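You operate a simulated robot arm through the tools that you are given. There is no shell and no other tool. Be economical: measure what you need, move in short steps, check, and stop when the job is done.

You are at the controls of a simulated two-armed robot. One attempt, no reset.

Task
Wipe up the spill on the top of the steel table with the green cloth and put it back.
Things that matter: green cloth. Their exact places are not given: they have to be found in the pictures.

The check looks at the end state, three seconds after you hand in, the way a careful person would. Anything else that was tipped, shoved, dropped, spilled or broken makes it a failure. Flat cloth is picked up by pressing the open fingertips on it (5 to 10 N) and closing them slowly along it; thin cloth reads only 2 to 8 mm in the jaws.

Robot
Two 7-joint arms with two-finger parallel grippers on one trunk, on a base that drives. Base frame: it is fixed to the floor where the robot stands at the start and does not move with it; the origin is under the middle of the robot, x ahead of it, y to its left, z up. Lengths are in cm, angles in rad, forces in N, time in s.
The left shoulder is at the start at [7, 13.3, 117.6], the right one opposite. Payload 1.57 kg a hand.
The tool frame of a hand sits at the grasp point between the pads (the TCP): z along the fingers, y along the line on which they close. The tips reach 3 cm beyond it. The gripper opens to 8 cm. The fingers are 1.7 cm wide and 1.2 cm thick; the gripper's body (4 by 8.2 cm) begins 8 cm behind the TCP.
Orientation is that of the tool frame in the base frame, as a unit quaternion [w, x, y, z]. With the fingers straight down and closing along the base's y, the tool's x points along the base's -x, its y along +y and its z along -z.

Tools
- The arms move only by the tool play_rows. It takes "left_rows", "right_rows" or both (then of equal length, played together; a hand with none holds still); each is a list of rows, each an object of numbers (a shift or turn left out is 0, a gripper value left out holds the last): "tx", "ty", "tz": the shift along the tool's x, y, z in units of 300 mm (1.0 is 300 mm); "ax", "ay", "az": the turn, a rotation vector about the tool's x, y, z in units of 45 degrees (1.0 is 45 degrees). In form: [{"tx": .., "ty": .., "tz": .., "ax": .., "ay": .., "az": ..}, ...]. A call has 1 to 8 rows; each row is the pose to reach, as a shift and turn from the pose commanded when the call began, along the tool's axes at that moment. "left_fingers" and "right_fingers" are, for a hand that has rows, the closure in counts, from 0 (fully open) to 255 (shut), set as the call begins (left out, the last holds). A call with a number of a shift or a turn outside -1 to 1 is refused whole. A row lasts 0.2 s, in which the tool goes at most 5 cm and 0.15 rad; a call with a longer step from one row to the next is refused whole, and so is a gripper value outside its range. Where a pose cannot be reached the arm comes as near as it can. A force on the tool above 40 N (or 10 N above the force at the start of the call, whichever is more), or a blocked arm, ends the call early, and 0.2 s more pass. The fingers move at their own pace (about 15.3 cm/s each) and stop on an object; they squeeze with about 35 N. The grip force told is the motor's: it shows also when the fingers shut on nothing. Time passes only in rows, and 0.2 s behind the last, so rows that repeat a pose let the fingers close. The reply holds the time, the measured pose of the TCP, the force on the tool along the base axes, the opening and the grip force, in the units named above and with some noise.
- Cameras (640 x 400 px; columns grow to the right, rows downward): "scene" is now at [11.62, -3.11, 137.52]; the picture's right is [-0.43, -0.90, 0.00], its down [-0.74, 0.35, -0.57] and it looks along [0.52, -0.25, -0.82] (base axes); focal length 275 px, centre (320, 200). "left" rides on the left gripper at [7.2, 0.7, -12.2] in its tool frame; the picture's right is [-0.09, 1.00, 0.00], its down [-0.84, -0.08, -0.54] and it looks along [-0.54, -0.05, 0.84] (tool axes); focal length 238 px, centre (320, 200). "right" rides on the right gripper at [7.2, -0.7, -12.2] in its tool frame; the picture's right is [0.09, 1.00, 0.00], its down [-0.84, 0.08, -0.54] and it looks along [-0.54, 0.05, 0.84] (tool axes); focal length 238 px, centre (320, 200).
- capture(camera): a new picture of that camera. The clock stands still meanwhile.
- move_column(by): slides the trunk up (or, below 0, down) by that many cm; the arms and the scene camera ride with it, the base frame stays. It gives what a move gives, with no picture.
- base_move(legs): drives the robot by 1 to 6 legs, each [ahead, left, turn to the left] in cm, cm and rad, along the robot's own axes; the way and the turn of a leg run together, so that a leg with both is an arc; at most 150 cm and 3.142 rad a leg. The arms and the cameras ride along, it lands a little off, and it stops where it bumps. It gives what a move gives.
- head_to(pan, tilt): turns the head with the scene camera to pan (to the left, within 1.501 rad either way) and tilt (down, from -0.506 to 1.204), counted from straight ahead of the robot. It gives what a move gives.
- measure_at(camera, pixels): there is no depth. For up to 12 entries [column, row, z] of the newest picture of that camera ("zoom" is the newest enlarged one), the place [x, y] in the base frame at which the ray of that pixel passes the height z, good to about 0.2 cm. The clock stands still meanwhile.
- zoom(camera, box): a new picture of the part [left, top, right, bottom] of that camera's present view, enlarged. The clock stands still meanwhile.
- job_done(): hands the job in; it is judged then, once.

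Keep the steps short. Do not move on a guess: measure, check each grasp and each placing, and mend mistakes. In all there are 80 turns and 58 pictures (those below and enlarged ones count). Leave the grippers open and the arms clear of the work at the hand-in unless told otherwise, and finish with a single line.

The tools are called as a command line: name --argument value ..., lists and objects as JSON in quotes. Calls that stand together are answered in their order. play_rows: Moves the arms, as the interface text tells. Its arguments: {"type":"object","properties":{"left_rows":{"type":"array","items":{"type":"object","properties":{"tx":{"type":"number"},"ty":{"type":"number"},"tz":{"type":"number"},"ax":{"type":"number"},"ay":{"type":"number"},"az":{"type":"number"}}}},"left_fingers":{"type":"number"},"right_rows":{"type":"array","items":{"type":"object","properties":{"tx":{"type":"number"},"ty":{"type":"number"},"tz":{"type":"number"},"ax":{"type":"number"},"ay":{"type":"number"},"az":{"type":"number"}}}},"right_fingers":{"type":"number"}},"required":[]} The other tools are called the same way: move_column (by) slides the trunk up or down; base_move (legs) drives the base; head_to (pan, tilt) turns the head that bears the scene camera; capture (camera) takes a picture; measure_at (camera, pixels) gives the place at which the rays of pixels pass given heights; zoom (camera, box) takes an enlarged picture of a part of a camera's view; job_done () hands the job in.

At the start:

```text
time_s: 0.0
left_tool_pos: [45.01, 1.38, 108.68]
left_tcp_rot: [-0.001, 0.0, 1.0, 0.001]
left_ft_force: [0.3, -0.6, -0.5]
left_grip_width: 8.01
left_grip_force: 0.0
right_tool_pos: [40.64, -35.34, 104.07]
right_tcp_rot: [-0.001, -0.001, 1.0, -0.001]
right_ft_force: [0.2, 0.0, -0.2]
right_grip_width: 8.0
right_grip_force: 0.0
trunk travel left (down, up): [-75.0, 19.0]
robot x, y, heading: [0.04, 0.05, 0.003]
head pan, tilt: [-0.447, 0.96]
```

scene: 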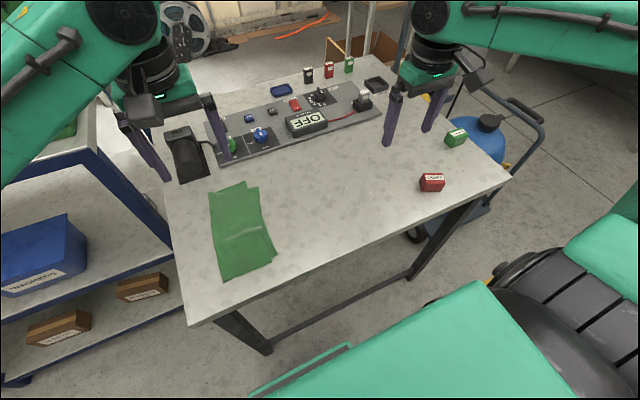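
right: 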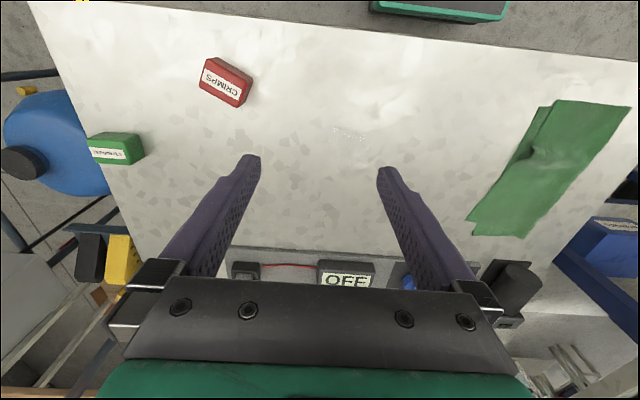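
left: 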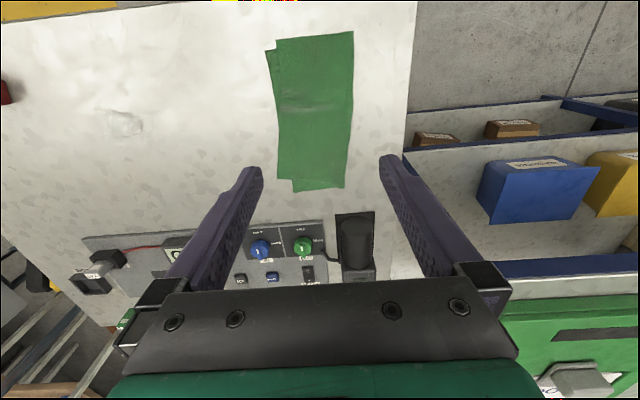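

I see the green cloth on the table and a faint clear patch at about (123,122) in the left picture. I'll enlarge both to find the spill and how the cloth lies.

zoom --camera "left" --box '[0, 0, 420, 262]'

zoom --camera "scene" --box '[160, 110, 480, 310]'

measure_at --camera "left" --pixels '[[105, 112, 77.2], [142, 122, 77.2], [123, 108, 77.2], [123, 137, 77.2], [276, 38, 77.5], [354, 32, 77.5], [344, 188, 77.5], [278, 180, 77.5], [266, 52, 77.5], [296, 192, 77.5]]'

measure_at --camera "scene" --pixels '[[209, 192, 77.5], [258, 187, 77.5], [277, 255, 77.5], [222, 281, 77.5], [420, 190, 77.2], [510, 178, 77.2], [187, 326, 77.2], [165, 185, 77.2], [205, 130, 77.2], [380, 115, 77.2]]'

```text
1.52 times, centred on (210, 131) of left
```

zoom: 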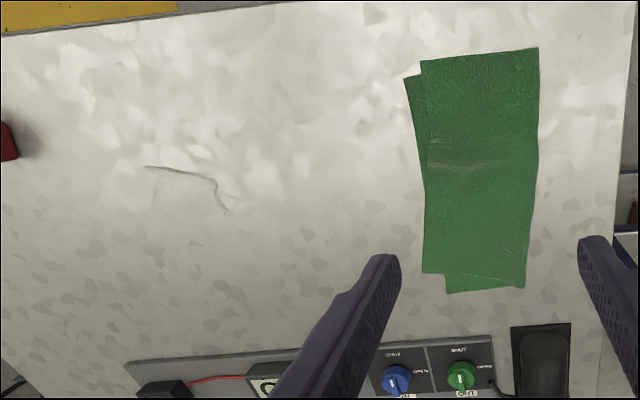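

```text
2.00 times, centred on (320, 210) of scene
```

zoom: 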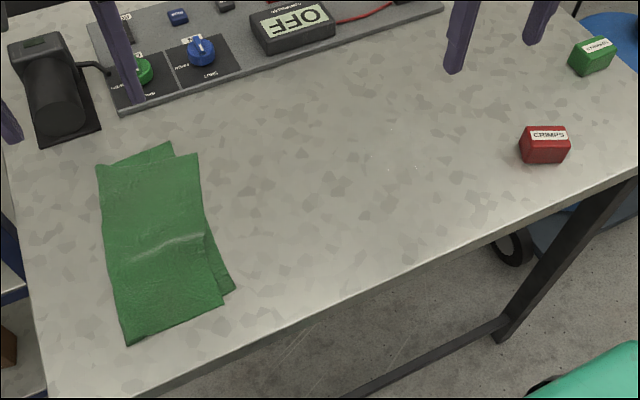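

```text
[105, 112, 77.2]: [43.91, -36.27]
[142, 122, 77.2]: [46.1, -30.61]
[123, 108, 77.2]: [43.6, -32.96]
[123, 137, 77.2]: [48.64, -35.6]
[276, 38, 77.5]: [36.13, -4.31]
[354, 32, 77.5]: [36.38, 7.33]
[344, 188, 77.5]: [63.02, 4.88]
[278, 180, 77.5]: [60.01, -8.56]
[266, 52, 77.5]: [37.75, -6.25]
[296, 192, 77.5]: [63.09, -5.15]
```

```text
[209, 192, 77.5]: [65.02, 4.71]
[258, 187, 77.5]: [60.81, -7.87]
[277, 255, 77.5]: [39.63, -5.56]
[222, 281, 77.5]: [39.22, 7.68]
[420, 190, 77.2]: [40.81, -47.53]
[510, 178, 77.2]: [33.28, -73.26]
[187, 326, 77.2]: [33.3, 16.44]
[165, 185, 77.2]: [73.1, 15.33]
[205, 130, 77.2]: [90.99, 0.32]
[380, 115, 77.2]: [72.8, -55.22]
```

The scene and left readings differ by a few cm. I'll measure again on fresh enlarged pictures, and get a closer look at the spill from the right camera.

zoom --camera "right" --box '[180, 20, 500, 220]'

measure_at --camera "zoom" --pixels '[[330, 215, 77.2], [350, 230, 77.2], [310, 215, 77.2], [370, 240, 77.2]]'

zoom --camera "scene" --box '[320, 140, 440, 215]'

zoom --camera "left" --box '[50, 70, 210, 170]'

measure_at --camera "zoom" --pixels '[[320, 200, 77.2], [200, 200, 77.2], [400, 200, 77.2], [300, 120, 77.2], [300, 280, 77.2]]'

```text
2.00 times, centred on (340, 120) of right
```

zoom: 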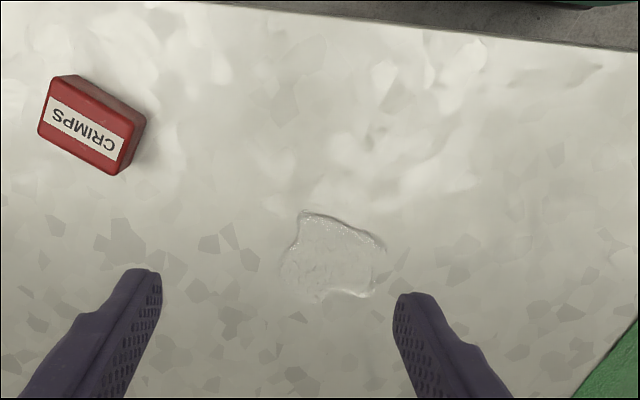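

```text
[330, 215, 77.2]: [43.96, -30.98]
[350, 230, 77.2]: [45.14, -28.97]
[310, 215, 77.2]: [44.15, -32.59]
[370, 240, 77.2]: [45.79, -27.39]
```

```text
5.33 times, centred on (380, 178) of scene
```

zoom: 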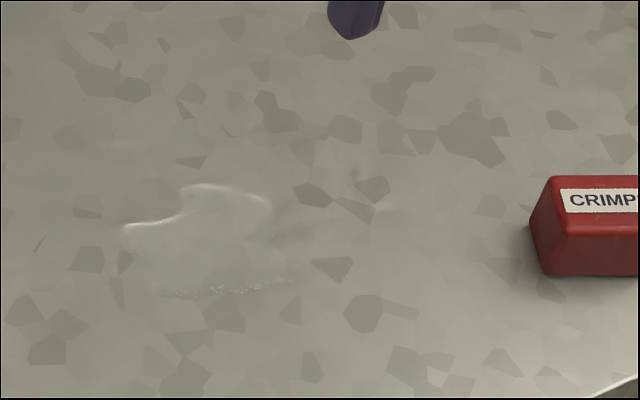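

```text
4.00 times, centred on (130, 120) of left
```

zoom: 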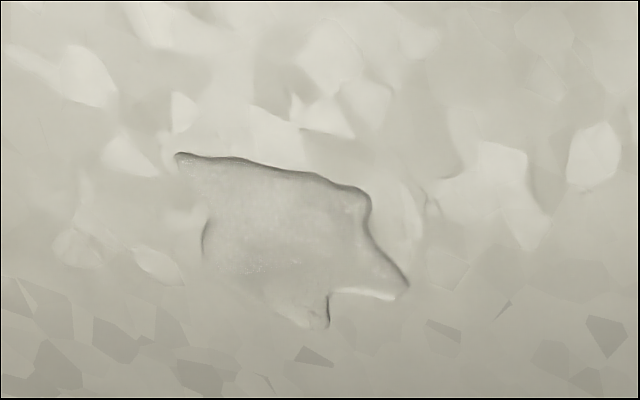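

```text
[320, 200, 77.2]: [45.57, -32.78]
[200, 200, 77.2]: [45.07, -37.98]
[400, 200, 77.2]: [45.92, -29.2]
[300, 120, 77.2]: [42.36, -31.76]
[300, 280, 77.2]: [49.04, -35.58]
```

The two hand cameras place the same spill corner differently. I'll measure matching features from every camera at two heights, to find the true surface height.

measure_at --camera "scene" --pixels '[[374.4, 192.1, 77.2], [374.4, 192.1, 74], [342.9, 183.5, 77.2], [342.9, 183.5, 74], [356.6, 175, 77.2], [350, 195.7, 77.2]]'

measure_at --camera "left" --pixels '[[95, 108.75, 77.2], [95, 108.75, 74], [151.2, 141.2, 77.2], [151.2, 141.2, 74], [131.2, 151.2, 77.2], [142.5, 118.7, 77.2]]'

measure_at --camera "right" --pixels '[[331, 126.5, 77.2], [331, 126.5, 74], [366, 167.5, 77.2], [366, 167.5, 74], [340, 170, 77.2], [371.5, 142.5, 77.2]]'

```text
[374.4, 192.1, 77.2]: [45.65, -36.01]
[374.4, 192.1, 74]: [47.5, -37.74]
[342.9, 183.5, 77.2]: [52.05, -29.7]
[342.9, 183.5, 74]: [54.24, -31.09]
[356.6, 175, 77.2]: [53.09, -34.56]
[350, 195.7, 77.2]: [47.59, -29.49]
```

```text
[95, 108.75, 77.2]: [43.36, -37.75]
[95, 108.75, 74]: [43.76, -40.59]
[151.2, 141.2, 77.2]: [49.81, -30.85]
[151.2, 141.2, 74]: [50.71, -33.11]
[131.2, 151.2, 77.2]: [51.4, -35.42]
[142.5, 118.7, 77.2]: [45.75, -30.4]
```

```text
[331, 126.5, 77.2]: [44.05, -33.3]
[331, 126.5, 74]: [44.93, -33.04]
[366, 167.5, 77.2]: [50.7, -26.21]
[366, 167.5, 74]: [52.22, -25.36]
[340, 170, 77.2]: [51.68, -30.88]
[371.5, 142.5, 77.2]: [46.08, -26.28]
```

All three cameras agree if the table top is at z ≈ 81.7, not 77.2. At that height the spill spans about x 43–50, y −34 to −27. The left hand hovers over the cloth, so I'll move it 28 cm to +y to clear the way.

play_rows --left_rows '[{"ty": 0.15}, {"ty": 0.3}, {"ty": 0.45}, {"ty": 0.6}, {"ty": 0.75}, {"ty": 0.9}, {"ty": 0.9}]'

zoom --camera "scene" --box '[180, 130, 372, 250]'

zoom --camera "scene" --box '[180, 170, 308, 290]'

```text
time_s: 1.6
left_tool_pos: [45.09, 28.47, 108.76]
left_tcp_rot: [0.0, 0.001, 1.0, 0.001]
left_ft_force: [-0.5, -0.5, -0.1]
left_grip_width: 8.0
left_grip_force: 0.1
right_tool_pos: [40.7, -35.5, 104.05]
right_tcp_rot: [0.0, 0.0, 1.0, 0.0]
right_ft_force: [-0.5, -0.8, 0.0]
right_grip_width: 7.98
right_grip_force: 0.1
trunk travel left (down, up): [-75.0, 19.0]
robot x, y, heading: [-0.11, -0.04, 0.001]
head pan, tilt: [-0.447, 0.96]
```

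```text
3.33 times, centred on (276, 190) of scene
```

zoom: 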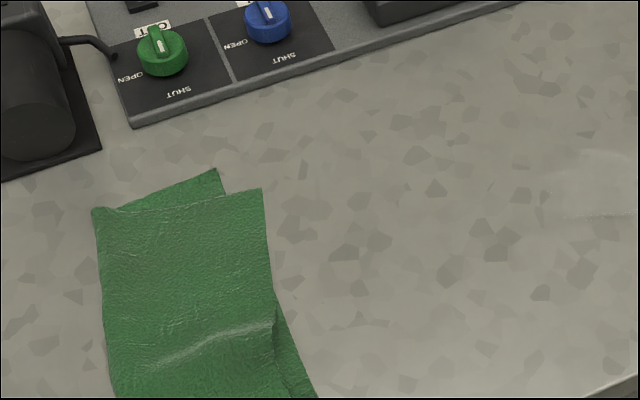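

```text
3.33 times, centred on (244, 230) of scene
```

zoom: 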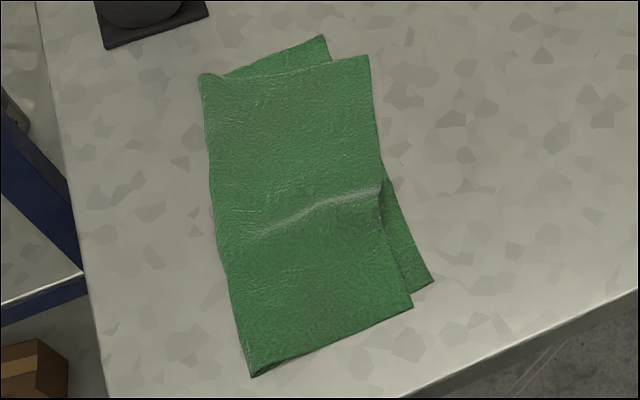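

The cloth is folded in two, with the fold on the +y side. Now I'll measure its corners, the panel edge and the red box at z = 82.

measure_at --camera "zoom" --pixels '[[199, 75, 82.1], [370, 55, 82.1], [412, 305, 82.1], [250, 377, 82.1], [434, 283, 82.0], [323, 36, 82.0], [290, 220, 82.1], [385, 185, 82.1], [216, 225, 82.1]]'

measure_at --camera "scene" --pixels '[[220, 168, 81.7], [380, 120, 81.7], [420, 190, 81.7], [421, 178, 84], [443, 190, 81.7], [187, 326, 81.7], [510, 178, 81.7]]'

```text
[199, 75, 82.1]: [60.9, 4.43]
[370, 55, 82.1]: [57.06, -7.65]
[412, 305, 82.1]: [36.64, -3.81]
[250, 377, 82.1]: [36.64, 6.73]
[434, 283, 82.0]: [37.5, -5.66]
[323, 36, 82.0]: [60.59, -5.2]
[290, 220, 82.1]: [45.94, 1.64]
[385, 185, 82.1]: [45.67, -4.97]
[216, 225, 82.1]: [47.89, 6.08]
```

```text
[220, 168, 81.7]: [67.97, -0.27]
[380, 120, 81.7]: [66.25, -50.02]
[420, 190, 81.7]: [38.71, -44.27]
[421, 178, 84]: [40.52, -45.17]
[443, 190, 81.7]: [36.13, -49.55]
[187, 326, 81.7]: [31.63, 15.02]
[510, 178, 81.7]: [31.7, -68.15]
```

Cloth centre is about (48.4, 0) and its fold edge is near y = 6.0 at x = 48.5. My plan is:
- Pinch both layers at the fold with the right hand, closing along y.
- Lift the cloth and lay it down past the spill.
- Drag it back in +y over the spill to where it lay.

First I'll bring the right hand over with the fingers about 4 cm open.

play_rows --right_rows '[{"ty": 0.15, "tx": -0.043}, {"ty": 0.3, "tx": -0.087}, {"ty": 0.45, "tx": -0.13}, {"ty": 0.6, "tx": -0.173}, {"ty": 0.75, "tx": -0.217}, {"ty": 0.9, "tx": -0.26}, {"ty": 0.9, "tx": -0.26}]' --right_fingers 128

play_rows --right_rows '[{"ty": 0.14}, {"ty": 0.28}, {"ty": 0.42}, {"ty": 0.42, "tz": 0.13}, {"ty": 0.42, "tz": 0.26}, {"ty": 0.42, "tz": 0.39}, {"ty": 0.42, "tz": 0.48}, {"ty": 0.42, "tz": 0.48}]'

capture --camera "right"

capture --camera "scene"

```text
time_s: 3.2
left_tool_pos: [44.99, 28.5, 108.7]
left_tcp_rot: [0.001, 0.0, 1.0, 0.0]
left_ft_force: [0.1, 0.2, 0.4]
left_grip_width: 8.04
left_grip_force: 0.0
right_tool_pos: [47.68, -9.27, 104.17]
right_tcp_rot: [0.001, 0.0, 1.0, 0.001]
right_ft_force: [-0.5, 0.4, 0.2]
right_grip_width: 4.0
right_grip_force: 0.1
right hand out of reach, approached as far as the arm can: row 6, 7
trunk travel left (down, up): [-75.0, 19.0]
robot x, y, heading: [0.05, -0.19, 0.002]
head pan, tilt: [-0.447, 0.96]
```

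```text
time_s: 5.0
left_tool_pos: [45.06, 28.46, 108.75]
left_tcp_rot: [0.0, 0.0, 1.0, 0.0]
left_ft_force: [-0.3, -0.3, 0.2]
left_grip_width: 8.0
left_grip_force: 0.1
right_tool_pos: [41.87, -7.17, 94.42]
right_tcp_rot: [0.0, -0.001, 1.0, 0.001]
right_ft_force: [0.9, 0.1, 0.1]
right_grip_width: 3.98
right_grip_force: 0.1
right hand out of reach, approached as far as the arm can: row 1, 2, 3, 4, 5, 6, 7, 8
trunk travel left (down, up): [-75.0, 19.0]
robot x, y, heading: [0.13, 0.21, 0.001]
head pan, tilt: [-0.447, 0.96]
```

```text
47 pictures are left
```

right: 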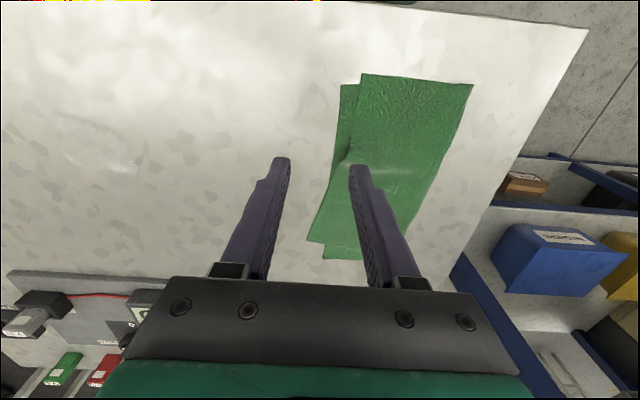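

```text
46 pictures are left
```

scene: 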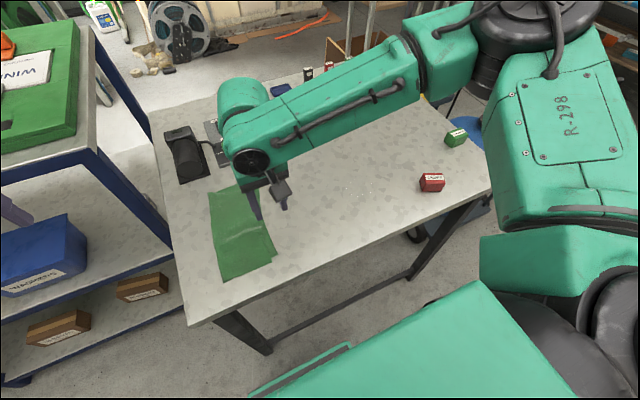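

The right arm can't reach across to the fold; it stopped at (41.9, −7.2, 94.4). I'll use the left arm and drive the base to the right instead. First I'll raise and retract the right hand.

play_rows --right_rows '[{"tz": -0.15}, {"tz": -0.3}, {"tz": -0.45}, {"tz": -0.45, "ty": -0.15}, {"tz": -0.45, "ty": -0.3}, {"tz": -0.45, "ty": -0.45}, {"tz": -0.45, "ty": -0.6}, {"tz": -0.45, "ty": -0.75}]'

```text
time_s: 6.8
left_tool_pos: [44.95, 28.26, 108.66]
left_tcp_rot: [0.0, 0.0, 1.0, 0.001]
left_ft_force: [0.2, 1.1, 0.1]
left_grip_width: 8.01
left_grip_force: 0.1
right_tool_pos: [41.5, -29.48, 107.85]
right_tcp_rot: [0.0, -0.001, 1.0, 0.001]
right_ft_force: [0.5, -0.1, -1.3]
right_grip_width: 3.97
right_grip_force: 0.1
trunk travel left (down, up): [-75.0, 19.0]
robot x, y, heading: [0.15, -0.06, -0.0]
head pan, tilt: [-0.447, 0.96]
```

The right hand is up. I'll tuck it in further, then look to the right of the robot before driving that way.

play_rows --right_rows '[{"ty": -0.1, "tx": 0.1}, {"ty": -0.2, "tx": 0.2}, {"ty": -0.3, "tx": 0.3}, {"ty": -0.3, "tx": 0.4}, {"ty": -0.3, "tx": 0.4}]'

head_to --pan -1.3 --tilt 0.8

capture --camera "scene"

```text
time_s: 8.0
left_tool_pos: [45.07, 28.49, 108.76]
left_tcp_rot: [-0.001, 0.0, 1.0, -0.001]
left_ft_force: [0.1, -0.2, -0.6]
left_grip_width: 7.98
left_grip_force: 0.0
right_tool_pos: [29.65, -38.4, 107.92]
right_tcp_rot: [-0.001, -0.001, 1.0, 0.0]
right_ft_force: [-0.1, -0.2, -0.7]
right_grip_width: 3.96
right_grip_force: 0.1
trunk travel left (down, up): [-75.0, 19.0]
robot x, y, heading: [-0.11, -0.16, 0.004]
head pan, tilt: [-0.447, 0.96]
```

```text
time_s: 9.2
left_tool_pos: [45.12, 28.44, 108.71]
left_tcp_rot: [0.0, -0.001, 1.0, -0.001]
left_ft_force: [0.2, 0.7, -0.3]
left_grip_width: 8.01
left_grip_force: 0.1
right_tool_pos: [29.82, -38.37, 107.92]
right_tcp_rot: [0.0, 0.0, 1.0, 0.0]
right_ft_force: [-0.5, 0.0, 0.4]
right_grip_width: 3.96
right_grip_force: 0.0
trunk travel left (down, up): [-75.0, 19.0]
robot x, y, heading: [0.31, -0.48, 0.0]
head pan, tilt: [-1.3, 0.799]
```

```text
45 pictures are left
```

scene: 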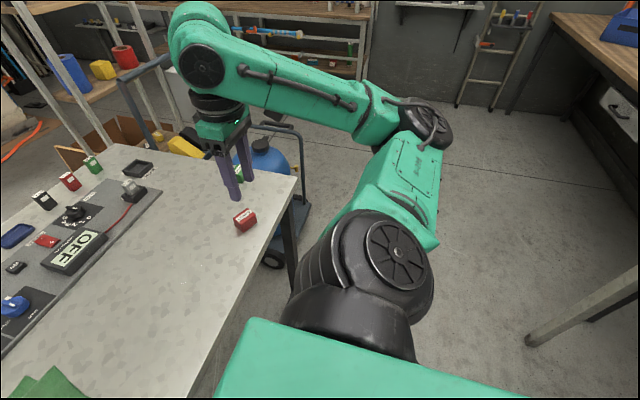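

The floor to the right is clear. I'll drive the base 28 cm to the right (−y) and turn the head back to the table.

base_move --legs '[[0, -28, 0]]'

head_to --pan 0.2 --tilt 0.9

capture --camera "scene"

```text
time_s: 11.1
left_tool_pos: [45.11, 1.07, 108.69]
left_tcp_rot: [-0.001, -0.001, 1.0, -0.001]
left_ft_force: [0.0, 0.4, -0.8]
left_grip_width: 7.98
left_grip_force: 0.0
right_tool_pos: [29.93, -65.74, 108.02]
right_tcp_rot: [0.001, -0.001, 1.0, -0.002]
right_ft_force: [0.6, -0.2, 0.5]
right_grip_width: 3.97
right_grip_force: 0.0
trunk travel left (down, up): [-75.0, 19.0]
robot x, y, heading: [-0.23, -27.33, 0.005]
head pan, tilt: [-1.3, 0.799]
```

```text
time_s: 12.7
left_tool_pos: [45.06, 0.95, 108.71]
left_tcp_rot: [0.0, 0.0, 1.0, 0.0]
left_ft_force: [-0.1, -0.1, 0.4]
left_grip_width: 8.02
left_grip_force: 0.1
right_tool_pos: [30.01, -65.79, 107.97]
right_tcp_rot: [0.0, -0.001, 1.0, 0.0]
right_ft_force: [0.4, 0.2, -0.4]
right_grip_width: 3.99
right_grip_force: 0.2
trunk travel left (down, up): [-75.0, 19.0]
robot x, y, heading: [0.34, -27.67, 0.002]
head pan, tilt: [0.201, 0.901]
```

```text
44 pictures are left
```

scene: 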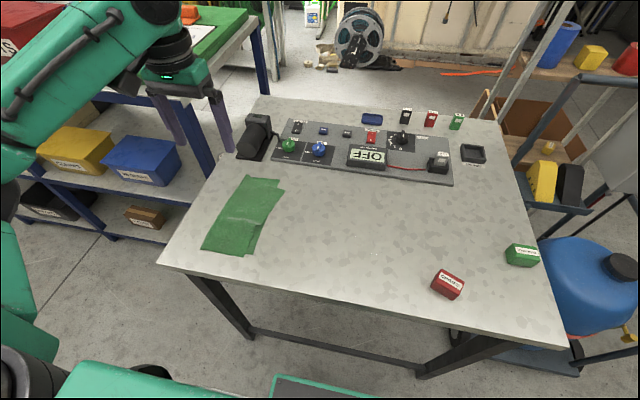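

Good view. I'll recheck the cloth corners from here at z = 82.1 before the approach.

zoom --camera "scene" --box '[180, 160, 308, 270]'

measure_at --camera "scene" --pixels '[[243, 176, 82.1], [281, 181, 82.0], [202, 249, 82.1], [247, 256, 82.1], [224, 211, 82.1]]'

play_rows --left_rows '[{"ty": 0.1, "tx": -0.113}, {"ty": 0.1, "tx": -0.113, "tz": 0.15}, {"ty": 0.1, "tx": -0.113, "tz": 0.3}, {"ty": 0.1, "tx": -0.113, "tz": 0.45}, {"ty": 0.1, "tx": -0.113, "tz": 0.6}, {"ty": 0.1, "tx": -0.113, "tz": 0.65}, {"ty": 0.1, "tx": -0.113, "tz": 0.65}]' --left_fingers 128

capture --camera "left"

capture --camera "scene"

```text
3.64 times, centred on (244, 215) of scene
```

zoom: 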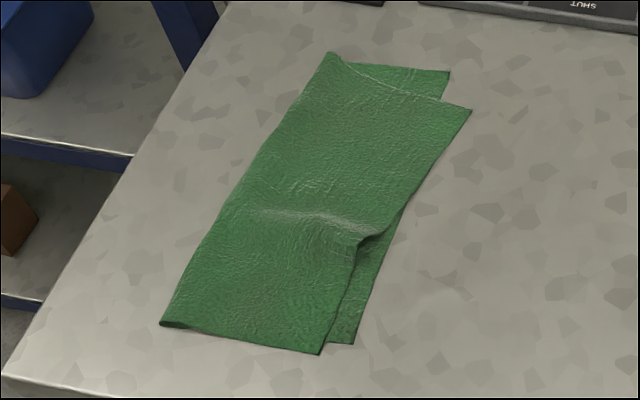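

```text
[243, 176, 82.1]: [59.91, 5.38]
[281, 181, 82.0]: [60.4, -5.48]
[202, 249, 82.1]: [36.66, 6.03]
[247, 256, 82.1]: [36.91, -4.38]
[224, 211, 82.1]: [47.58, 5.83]
```

```text
time_s: 14.3
left_tool_pos: [48.5, 3.85, 89.01]
left_tcp_rot: [0.001, -0.002, 1.0, 0.0]
left_ft_force: [0.2, -0.2, -0.3]
left_grip_width: 3.96
left_grip_force: 0.1
right_tool_pos: [29.77, -65.98, 108.06]
right_tcp_rot: [0.0, -0.001, 1.0, 0.0]
right_ft_force: [-0.3, 1.0, -0.2]
right_grip_width: 3.99
right_grip_force: 0.1
trunk travel left (down, up): [-75.0, 19.0]
robot x, y, heading: [-0.4, -27.56, 0.006]
head pan, tilt: [0.201, 0.901]
```

```text
42 pictures are left
```

left: 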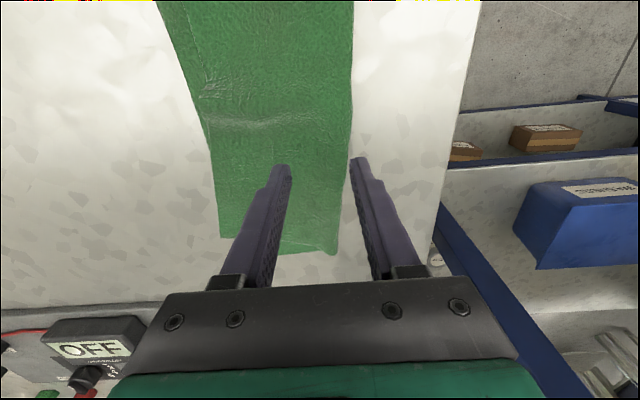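

```text
41 pictures are left
```

scene: 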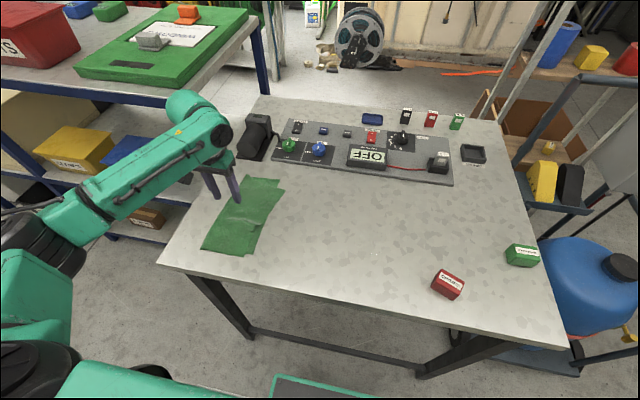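

The fingers straddle the fold as planned: right tip just outside it, left tip on the cloth. Lowering to about z = 85.7.

play_rows --left_rows '[{"tz": 0.05}, {"tz": 0.1}, {"tz": 0.11}, {"tz": 0.11}]'

play_rows --left_rows '[{"tz": 0.005}, {"tz": 0.01}, {"tz": 0.01}]'

```text
time_s: 15.3
left_tool_pos: [48.54, 3.79, 85.75]
left_tcp_rot: [0.001, -0.001, 1.0, 0.0]
left_ft_force: [0.0, 0.2, 0.0]
left_grip_width: 3.97
left_grip_force: 0.0
right_tool_pos: [29.81, -65.88, 108.01]
right_tcp_rot: [0.0, -0.001, 1.0, 0.0]
right_ft_force: [0.3, 1.0, -0.2]
right_grip_width: 3.97
right_grip_force: 0.0
trunk travel left (down, up): [-75.0, 19.0]
robot x, y, heading: [-0.32, -27.59, 0.003]
head pan, tilt: [0.201, 0.901]
```

```text
time_s: 16.1
left_tool_pos: [48.38, 3.92, 85.65]
left_tcp_rot: [0.0, -0.001, 1.0, 0.0]
left_ft_force: [-0.5, 0.2, 0.7]
left_grip_width: 3.98
left_grip_force: 0.0
right_tool_pos: [29.8, -65.87, 107.89]
right_tcp_rot: [0.0, -0.001, 1.0, 0.0]
right_ft_force: [-0.3, 0.1, -0.7]
right_grip_width: 3.97
right_grip_force: 0.1
trunk travel left (down, up): [-75.0, 19.0]
robot x, y, heading: [-0.24, -27.26, 0.002]
head pan, tilt: [0.201, 0.901]
```

No contact yet. Going down in 2 mm steps.

play_rows --left_rows '[{"tz": 0.007}, {"tz": 0.007}]'

play_rows --left_rows '[{"tz": 0.007}, {"tz": 0.007}]'

play_rows --left_rows '[{"tz": 0.007}, {"tz": 0.007}]'

```text
time_s: 16.7
left_tool_pos: [48.32, 3.9, 85.32]
left_tcp_rot: [0.0, -0.002, 1.0, -0.001]
left_ft_force: [0.7, 1.2, -0.3]
left_grip_width: 3.97
left_grip_force: 0.1
right_tool_pos: [29.89, -65.86, 107.93]
right_tcp_rot: [0.0, -0.001, 1.0, 0.0]
right_ft_force: [-0.2, -0.1, -0.5]
right_grip_width: 3.96
right_grip_force: 0.0
trunk travel left (down, up): [-75.0, 19.0]
robot x, y, heading: [-0.24, -27.44, 0.002]
head pan, tilt: [0.201, 0.901]
```

```text
time_s: 17.3
left_tool_pos: [48.43, 3.74, 85.19]
left_tcp_rot: [-0.001, -0.001, 1.0, 0.0]
left_ft_force: [1.2, -0.7, 0.4]
left_grip_width: 3.99
left_grip_force: 0.1
right_tool_pos: [29.85, -65.89, 108.03]
right_tcp_rot: [-0.001, -0.001, 1.0, -0.001]
right_ft_force: [0.4, -0.2, 0.5]
right_grip_width: 3.98
right_grip_force: 0.1
trunk travel left (down, up): [-75.0, 19.0]
robot x, y, heading: [0.04, -27.88, 0.001]
head pan, tilt: [0.201, 0.901]
```

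```text
time_s: 17.9
left_tool_pos: [48.38, 3.9, 85.24]
left_tcp_rot: [0.001, -0.001, 1.0, 0.0]
left_ft_force: [1.1, 0.2, 8.2]
left_grip_width: 3.94
left_grip_force: 0.0
right_tool_pos: [29.6, -65.92, 107.97]
right_tcp_rot: [0.001, -0.001, 1.0, 0.0]
right_ft_force: [-0.3, 0.4, -0.3]
right_grip_width: 3.97
right_grip_force: 0.1
trunk travel left (down, up): [-75.0, 19.0]
robot x, y, heading: [0.12, -27.49, 0.001]
head pan, tilt: [0.201, 0.901]
```

I read 8.2 N down, inside the 5–10 N window. Now I'll close slowly in steps while holding the press.

play_rows --left_rows '[{"tz": 0}]' --left_fingers 155

play_rows --left_rows '[{"tz": 0}]' --left_fingers 180

play_rows --left_rows '[{"tz": 0}]' --left_fingers 205

play_rows --left_rows '[{"tz": 0}]' --left_fingers 230

play_rows --left_rows '[{"tz": 0}, {"tz": 0}]' --left_fingers 255

capture --camera "left"

```text
time_s: 18.3
left_tool_pos: [48.26, 3.89, 85.09]
left_tcp_rot: [0.001, -0.001, 1.0, 0.0]
left_ft_force: [0.4, 0.9, 10.4]
left_grip_width: 3.03
left_grip_force: 0.1
right_tool_pos: [29.74, -66.02, 108.03]
right_tcp_rot: [0.001, -0.002, 1.0, -0.001]
right_ft_force: [0.8, -0.2, -0.7]
right_grip_width: 3.99
right_grip_force: 0.0
trunk travel left (down, up): [-75.0, 19.0]
robot x, y, heading: [-0.11, -27.85, 0.001]
head pan, tilt: [0.201, 0.901]
```

```text
time_s: 18.7
left_tool_pos: [48.38, 3.87, 85.12]
left_tcp_rot: [0.001, -0.001, 1.0, -0.001]
left_ft_force: [0.3, 0.2, 10.9]
left_grip_width: 2.25
left_grip_force: 0.1
right_tool_pos: [29.69, -65.91, 108.05]
right_tcp_rot: [0.001, -0.001, 1.0, 0.001]
right_ft_force: [-0.4, 0.2, -0.1]
right_grip_width: 3.98
right_grip_force: 0.1
trunk travel left (down, up): [-75.0, 19.0]
robot x, y, heading: [-0.03, -27.87, 0.001]
head pan, tilt: [0.201, 0.901]
```

```text
time_s: 19.1
left_tool_pos: [48.25, 3.82, 85.16]
left_tcp_rot: [0.001, -0.001, 1.0, 0.0]
left_ft_force: [0.6, 0.5, 12.6]
left_grip_width: 1.44
left_grip_force: 0.1
right_tool_pos: [29.66, -65.98, 107.99]
right_tcp_rot: [0.001, -0.001, 1.0, 0.001]
right_ft_force: [0.0, -1.2, -0.8]
right_grip_width: 3.94
right_grip_force: 0.0
trunk travel left (down, up): [-75.0, 19.0]
robot x, y, heading: [-0.01, -27.45, 0.001]
head pan, tilt: [0.201, 0.901]
```

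```text
time_s: 19.5
left_tool_pos: [48.32, 3.8, 85.14]
left_tcp_rot: [0.002, -0.001, 1.0, 0.0]
left_ft_force: [0.7, 0.5, 13.5]
left_grip_width: 0.71
left_grip_force: 0.1
right_tool_pos: [29.72, -66.0, 108.04]
right_tcp_rot: [0.001, -0.001, 1.0, 0.001]
right_ft_force: [-0.2, 0.4, 0.4]
right_grip_width: 3.95
right_grip_force: 0.0
trunk travel left (down, up): [-75.0, 19.0]
robot x, y, heading: [-0.28, -27.77, 0.003]
head pan, tilt: [0.201, 0.901]
```

```text
time_s: 20.1
left_tool_pos: [48.26, 3.68, 85.25]
left_tcp_rot: [0.001, -0.001, 1.0, 0.001]
left_ft_force: [-0.5, -0.4, 12.0]
left_grip_width: 0.27
left_grip_force: 23.8
right_tool_pos: [29.55, -65.95, 108.1]
right_tcp_rot: [0.001, -0.001, 1.0, 0.001]
right_ft_force: [-0.5, 0.7, 1.0]
right_grip_width: 3.97
right_grip_force: 0.1
trunk travel left (down, up): [-75.0, 19.0]
robot x, y, heading: [-0.13, -27.86, -0.001]
head pan, tilt: [0.201, 0.901]
```

```text
40 pictures are left
```

left: 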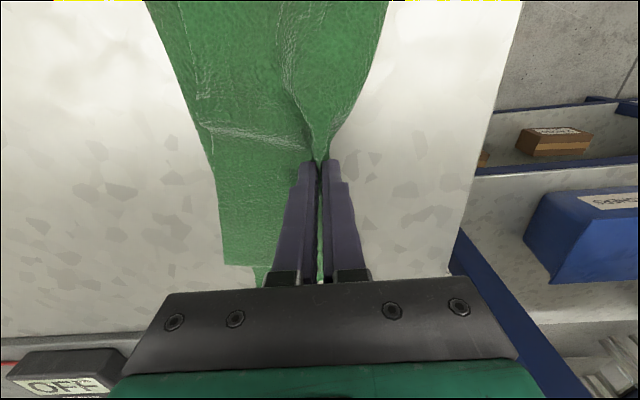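

Width 2.7 mm, and the fold is gathered between the fingers. I'll lift 3 cm slowly and check the hold from the scene camera.

play_rows --left_rows '[{"tz": -0.02}, {"tz": -0.04}, {"tz": -0.07}, {"tz": -0.1}, {"tz": -0.1}]'

zoom --camera "scene" --box '[140, 130, 332, 270]'

```text
time_s: 21.3
left_tool_pos: [48.41, 3.77, 87.94]
left_tcp_rot: [0.001, -0.001, 1.0, 0.001]
left_ft_force: [0.2, 0.7, -0.2]
left_grip_width: 0.25
left_grip_force: 23.8
right_tool_pos: [29.72, -65.88, 107.94]
right_tcp_rot: [0.0, -0.001, 1.0, 0.0]
right_ft_force: [-0.2, 0.0, 0.2]
right_grip_width: 3.96
right_grip_force: 0.2
trunk travel left (down, up): [-75.0, 19.0]
robot x, y, heading: [-0.28, -27.6, -0.001]
head pan, tilt: [0.201, 0.901]
```

```text
2.86 times, centred on (236, 200) of scene
```

zoom: 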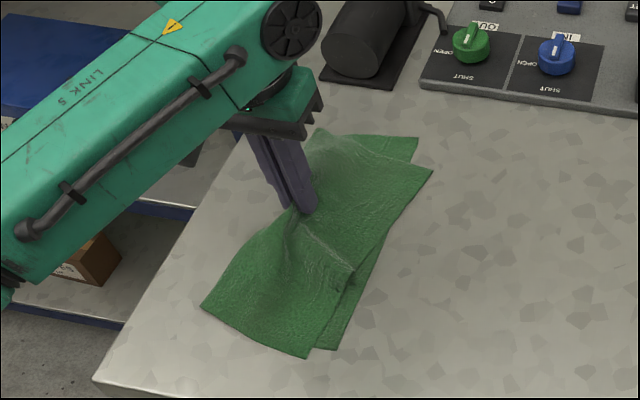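

The cloth is held and the fold comes up. Now I'll raise it 15 cm clear and check.

play_rows --left_rows '[{"tz": -0.07}, {"tz": -0.14}, {"tz": -0.21}, {"tz": -0.28}, {"tz": -0.35}, {"tz": -0.42}, {"tz": -0.5}, {"tz": -0.5}]'

capture --camera "scene"

```text
time_s: 23.1
left_tool_pos: [48.51, 3.9, 103.0]
left_tcp_rot: [-0.001, 0.0, 1.0, -0.001]
left_ft_force: [-0.8, 0.7, 0.4]
left_grip_width: 0.25
left_grip_force: 24.1
right_tool_pos: [29.93, -65.88, 107.95]
right_tcp_rot: [-0.001, -0.001, 1.0, 0.001]
right_ft_force: [0.0, -1.0, -0.2]
right_grip_width: 3.95
right_grip_force: 0.0
trunk travel left (down, up): [-75.0, 19.0]
robot x, y, heading: [-0.06, -27.7, 0.006]
head pan, tilt: [0.201, 0.901]
```

```text
38 pictures are left
```

scene: 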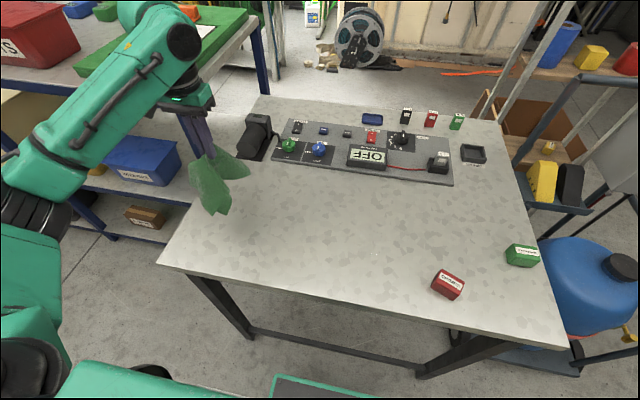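

The cloth is fully clear, hanging with its ends drooped. I'll carry it in −y at height toward the far side of the spill.

play_rows --left_rows '[{"ty": -0.12}, {"ty": -0.24}, {"ty": -0.36}, {"ty": -0.48}, {"ty": -0.6}, {"ty": -0.72}, {"ty": -0.84}, {"ty": -0.96}]'

play_rows --left_rows '[{"ty": -0.1}, {"ty": -0.2}, {"ty": -0.27}, {"ty": -0.27}]'

capture --camera "scene"

```text
time_s: 24.9
left_tool_pos: [48.54, -25.12, 103.08]
left_tcp_rot: [-0.001, -0.001, 1.0, 0.0]
left_ft_force: [0.8, 0.6, 0.6]
left_grip_width: 0.28
left_grip_force: 24.0
right_tool_pos: [29.72, -66.03, 107.93]
right_tcp_rot: [0.0, -0.001, 1.0, 0.0]
right_ft_force: [0.1, -0.2, -0.3]
right_grip_width: 3.96
right_grip_force: 0.1
trunk travel left (down, up): [-75.0, 19.0]
robot x, y, heading: [-0.05, -27.44, 0.0]
head pan, tilt: [0.201, 0.901]
```

```text
time_s: 25.9
left_tool_pos: [48.39, -32.99, 103.02]
left_tcp_rot: [0.0, -0.001, 1.0, 0.001]
left_ft_force: [-0.1, 0.2, -0.1]
left_grip_width: 0.25
left_grip_force: 24.1
right_tool_pos: [29.89, -65.88, 108.09]
right_tcp_rot: [0.0, -0.001, 1.0, 0.0]
right_ft_force: [0.8, 0.2, -0.9]
right_grip_width: 3.97
right_grip_force: 0.1
trunk travel left (down, up): [-75.0, 19.0]
robot x, y, heading: [0.06, -27.64, -0.0]
head pan, tilt: [0.201, 0.901]
```

```text
37 pictures are left
```

scene: 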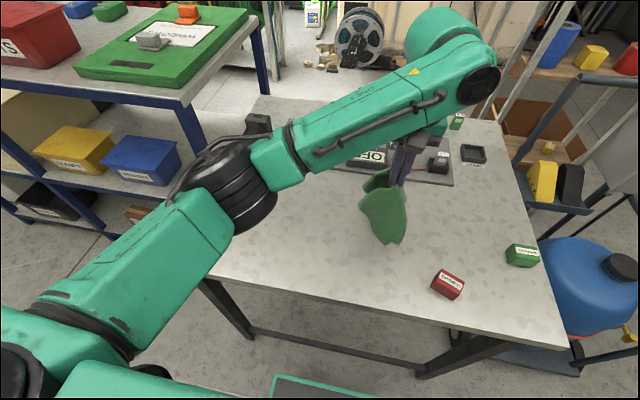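

Reach is fine. I'll shift to x ≈ 46.6, y ≈ −36 and lower. Then I'll move +y as it comes down, so the free edge lands on the far side and trails.

play_rows --left_rows '[{"ty": -0.1, "tx": 0.06}, {"ty": -0.1, "tx": 0.06, "tz": 0.1}, {"ty": -0.1, "tx": 0.06, "tz": 0.2}, {"ty": -0.1, "tx": 0.06, "tz": 0.28}, {"ty": -0.06, "tx": 0.06, "tz": 0.36}, {"ty": 0.0, "tx": 0.06, "tz": 0.44}, {"ty": 0.06, "tx": 0.06, "tz": 0.52}, {"ty": 0.1, "tx": 0.06, "tz": 0.57}]'

capture --camera "scene"

capture --camera "left"

```text
time_s: 27.7
left_tool_pos: [46.87, -30.04, 85.87]
left_tcp_rot: [0.0, -0.001, 1.0, 0.0]
left_ft_force: [-0.2, 0.3, 0.7]
left_grip_width: 0.28
left_grip_force: 24.3
right_tool_pos: [29.82, -65.93, 107.87]
right_tcp_rot: [0.001, 0.0, 1.0, 0.0]
right_ft_force: [0.3, -0.3, -0.6]
right_grip_width: 3.99
right_grip_force: 0.2
trunk travel left (down, up): [-75.0, 19.0]
robot x, y, heading: [0.12, -27.84, -0.003]
head pan, tilt: [0.201, 0.901]
```

```text
36 pictures are left
```

scene: 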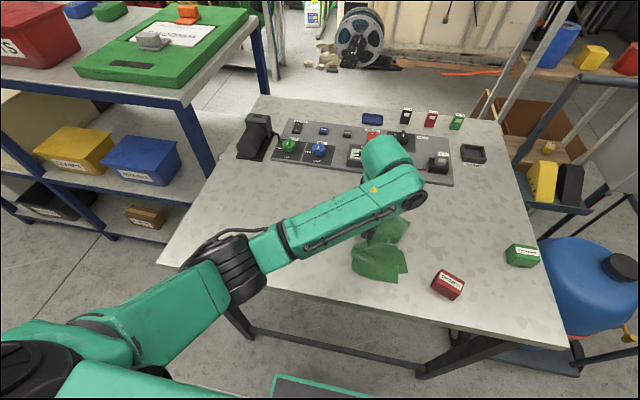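

```text
35 pictures are left
```

left: 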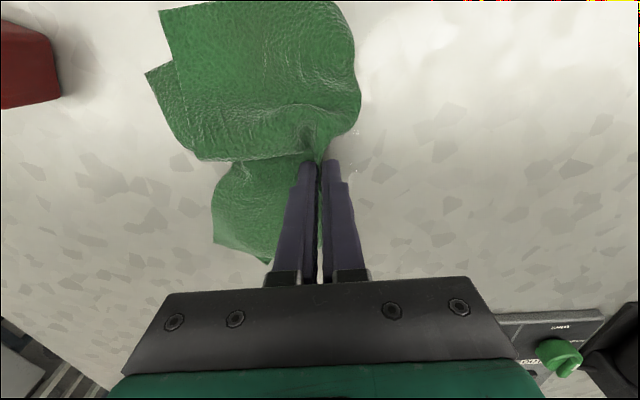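

The cloth is well laid over the spill, with only a few glints on its +y side near (355,150). I'll lower slightly and drag +y over the rest with a small x weave.

play_rows --left_rows '[{"tz": 0.015}, {"tz": 0.02, "ty": 0.05, "tx": 0.03}, {"tz": 0.02, "ty": 0.1, "tx": 0.06}, {"tz": 0.02, "ty": 0.15, "tx": 0.03}, {"tz": 0.02, "ty": 0.2, "tx": -0.03}, {"tz": 0.02, "ty": 0.25, "tx": -0.06}, {"tz": 0.02, "ty": 0.3, "tx": 0}, {"tz": 0.02, "ty": 0.35, "tx": 0}]'

capture --camera "left"

capture --camera "scene"

```text
time_s: 29.5
left_tool_pos: [46.79, -19.56, 85.31]
left_tcp_rot: [0.0, -0.001, 1.0, 0.0]
left_ft_force: [-0.9, -0.6, 0.2]
left_grip_width: 0.25
left_grip_force: 23.4
right_tool_pos: [29.79, -65.96, 107.96]
right_tcp_rot: [0.0, -0.001, 1.0, 0.001]
right_ft_force: [0.2, -0.1, -0.7]
right_grip_width: 3.97
right_grip_force: 0.1
trunk travel left (down, up): [-75.0, 19.0]
robot x, y, heading: [0.11, -27.23, -0.0]
head pan, tilt: [0.201, 0.901]
```

```text
34 pictures are left
```

left: 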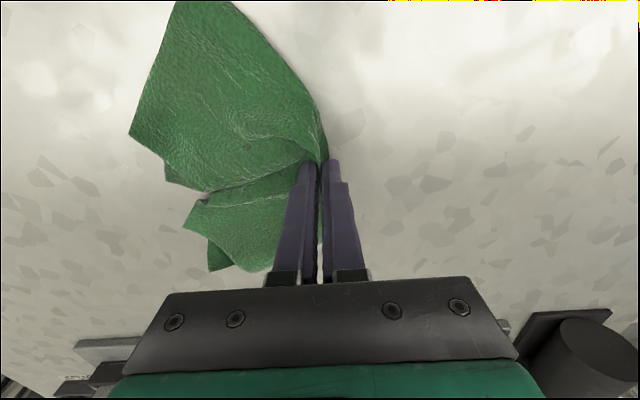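

```text
33 pictures are left
```

scene: 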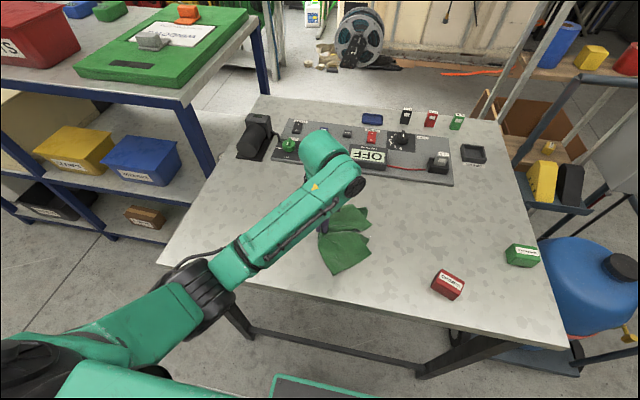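

Now I'll look for any residue where the spill was (left picture, columns 30–200, near (128,163)) and in the scene.

zoom --camera "left" --box '[0, 60, 240, 210]'

measure_at --camera "left" --pixels '[[128, 163, 81.7], [150, 130, 81.7], [100, 100, 81.7]]'

zoom --camera "scene" --box '[330, 190, 450, 265]'

```text
2.67 times, centred on (120, 135) of left
```

zoom: 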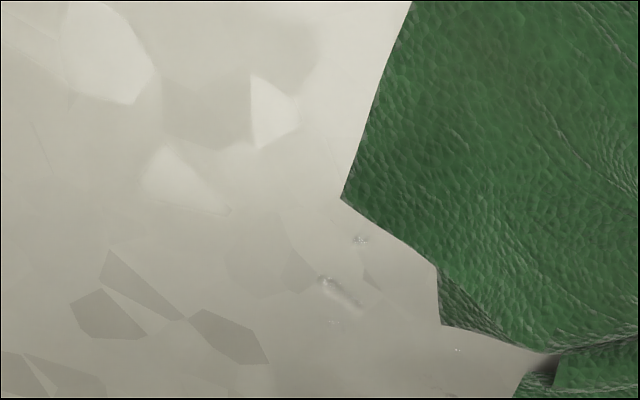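

```text
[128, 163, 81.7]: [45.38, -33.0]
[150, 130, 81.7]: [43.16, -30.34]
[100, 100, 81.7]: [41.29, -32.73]
```

```text
5.33 times, centred on (390, 228) of scene
```

zoom: 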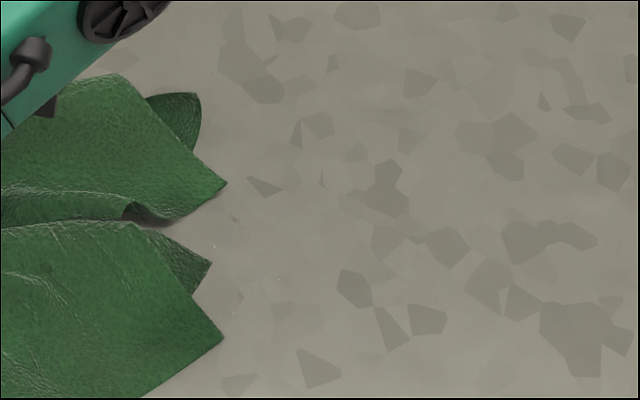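

Most of it is gone, but small drops remain near (45–48, −33 to −31), where the gap at the pinch passed. I'll lift, go back, and lay the cloth again 4 cm farther in x for a second pass.

play_rows --left_rows '[{"tz": -0.12}, {"tz": -0.24}, {"tz": -0.36}, {"tz": -0.48}, {"tz": -0.5, "ty": -0.1, "tx": -0.05}, {"tz": -0.5, "ty": -0.22, "tx": -0.1}, {"tz": -0.5, "ty": -0.35, "tx": -0.13}, {"tz": -0.5, "ty": -0.48, "tx": -0.13}]'

play_rows --left_rows '[{"ty": -0.1}, {"ty": -0.13, "tz": 0.1}, {"ty": -0.13, "tz": 0.18}, {"ty": -0.1, "tz": 0.26}, {"ty": -0.06, "tz": 0.34}, {"ty": -0.01, "tz": 0.42}, {"ty": 0.03, "tz": 0.5}, {"ty": 0.03, "tz": 0.5}]'

capture --camera "left"

capture --camera "scene"

```text
time_s: 31.3
left_tool_pos: [50.57, -34.12, 100.35]
left_tcp_rot: [0.0, -0.001, 1.0, 0.001]
left_ft_force: [-0.9, -0.6, 0.0]
left_grip_width: 0.27
left_grip_force: 23.8
right_tool_pos: [29.77, -66.1, 107.86]
right_tcp_rot: [0.0, -0.001, 1.0, 0.001]
right_ft_force: [0.4, -0.3, 0.0]
right_grip_width: 3.96
right_grip_force: 0.0
trunk travel left (down, up): [-75.0, 19.0]
robot x, y, heading: [0.35, -27.56, 0.001]
head pan, tilt: [0.201, 0.901]
```

```text
time_s: 33.1
left_tool_pos: [50.55, -33.0, 85.3]
left_tcp_rot: [0.0, -0.001, 1.0, -0.001]
left_ft_force: [-0.9, 0.2, 0.0]
left_grip_width: 0.26
left_grip_force: 23.6
right_tool_pos: [29.81, -65.93, 107.87]
right_tcp_rot: [0.0, -0.001, 1.0, 0.0]
right_ft_force: [-0.3, 0.4, 1.1]
right_grip_width: 3.97
right_grip_force: 0.0
trunk travel left (down, up): [-75.0, 19.0]
robot x, y, heading: [-0.09, -27.64, -0.0]
head pan, tilt: [0.201, 0.901]
```

```text
30 pictures are left
```

left: 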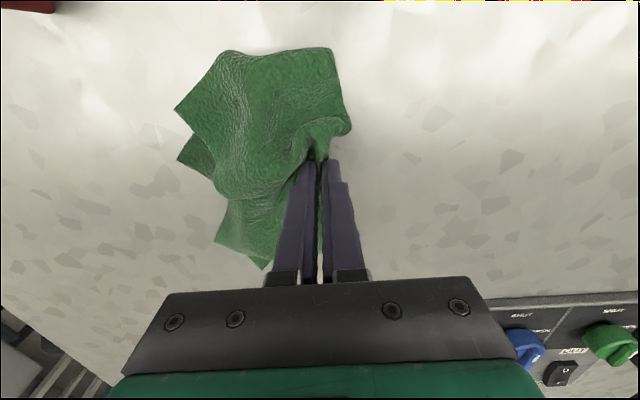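

```text
29 pictures are left
```

scene: 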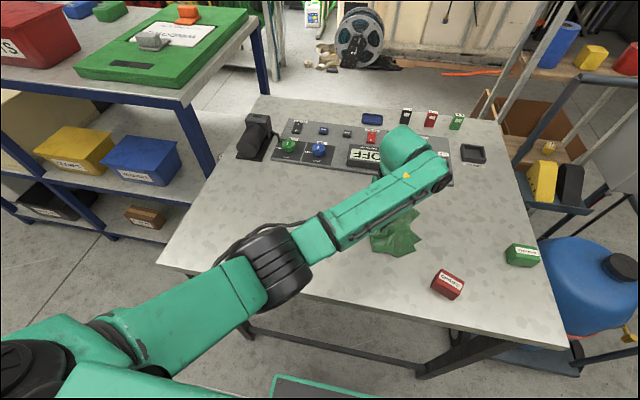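

The cloth now lies squarely over the leftover drops. I'll rub in x and drag +y at the table.

play_rows --left_rows '[{"tx": 0.07, "ty": 0.01}, {"tx": 0.14, "ty": 0.03}, {"tx": 0.07, "ty": 0.06}, {"tx": 0.0, "ty": 0.1}, {"tx": 0.07, "ty": 0.16}, {"tx": 0.1, "ty": 0.24}, {"tx": 0.1, "ty": 0.34}, {"tx": 0.1, "ty": 0.44}]'

zoom --camera "left" --box '[0, 60, 240, 210]'

capture --camera "left"

```text
time_s: 34.9
left_tool_pos: [47.46, -19.86, 85.43]
left_tcp_rot: [0.0, 0.0, 1.0, 0.0]
left_ft_force: [0.4, -0.3, -0.4]
left_grip_width: 0.24
left_grip_force: 24.5
right_tool_pos: [29.74, -65.92, 108.03]
right_tcp_rot: [0.0, -0.001, 1.0, 0.0]
right_ft_force: [0.2, -0.3, 0.1]
right_grip_width: 4.01
right_grip_force: 0.0
trunk travel left (down, up): [-75.0, 19.0]
robot x, y, heading: [-0.06, -27.9, -0.004]
head pan, tilt: [0.201, 0.901]
```

```text
2.67 times, centred on (120, 135) of left
```

zoom: 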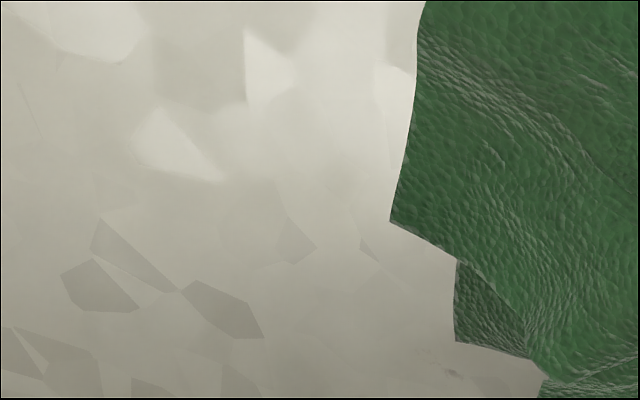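

```text
27 pictures are left
```

left: 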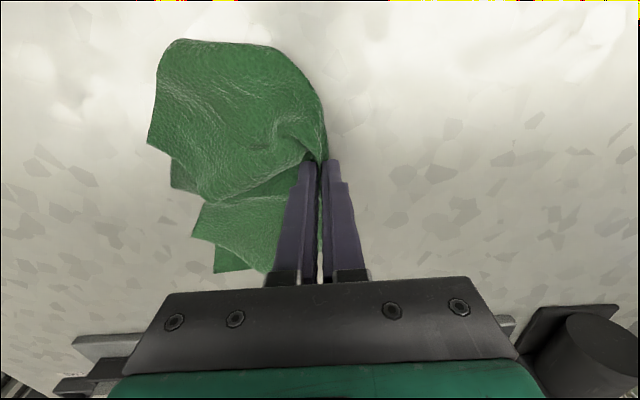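

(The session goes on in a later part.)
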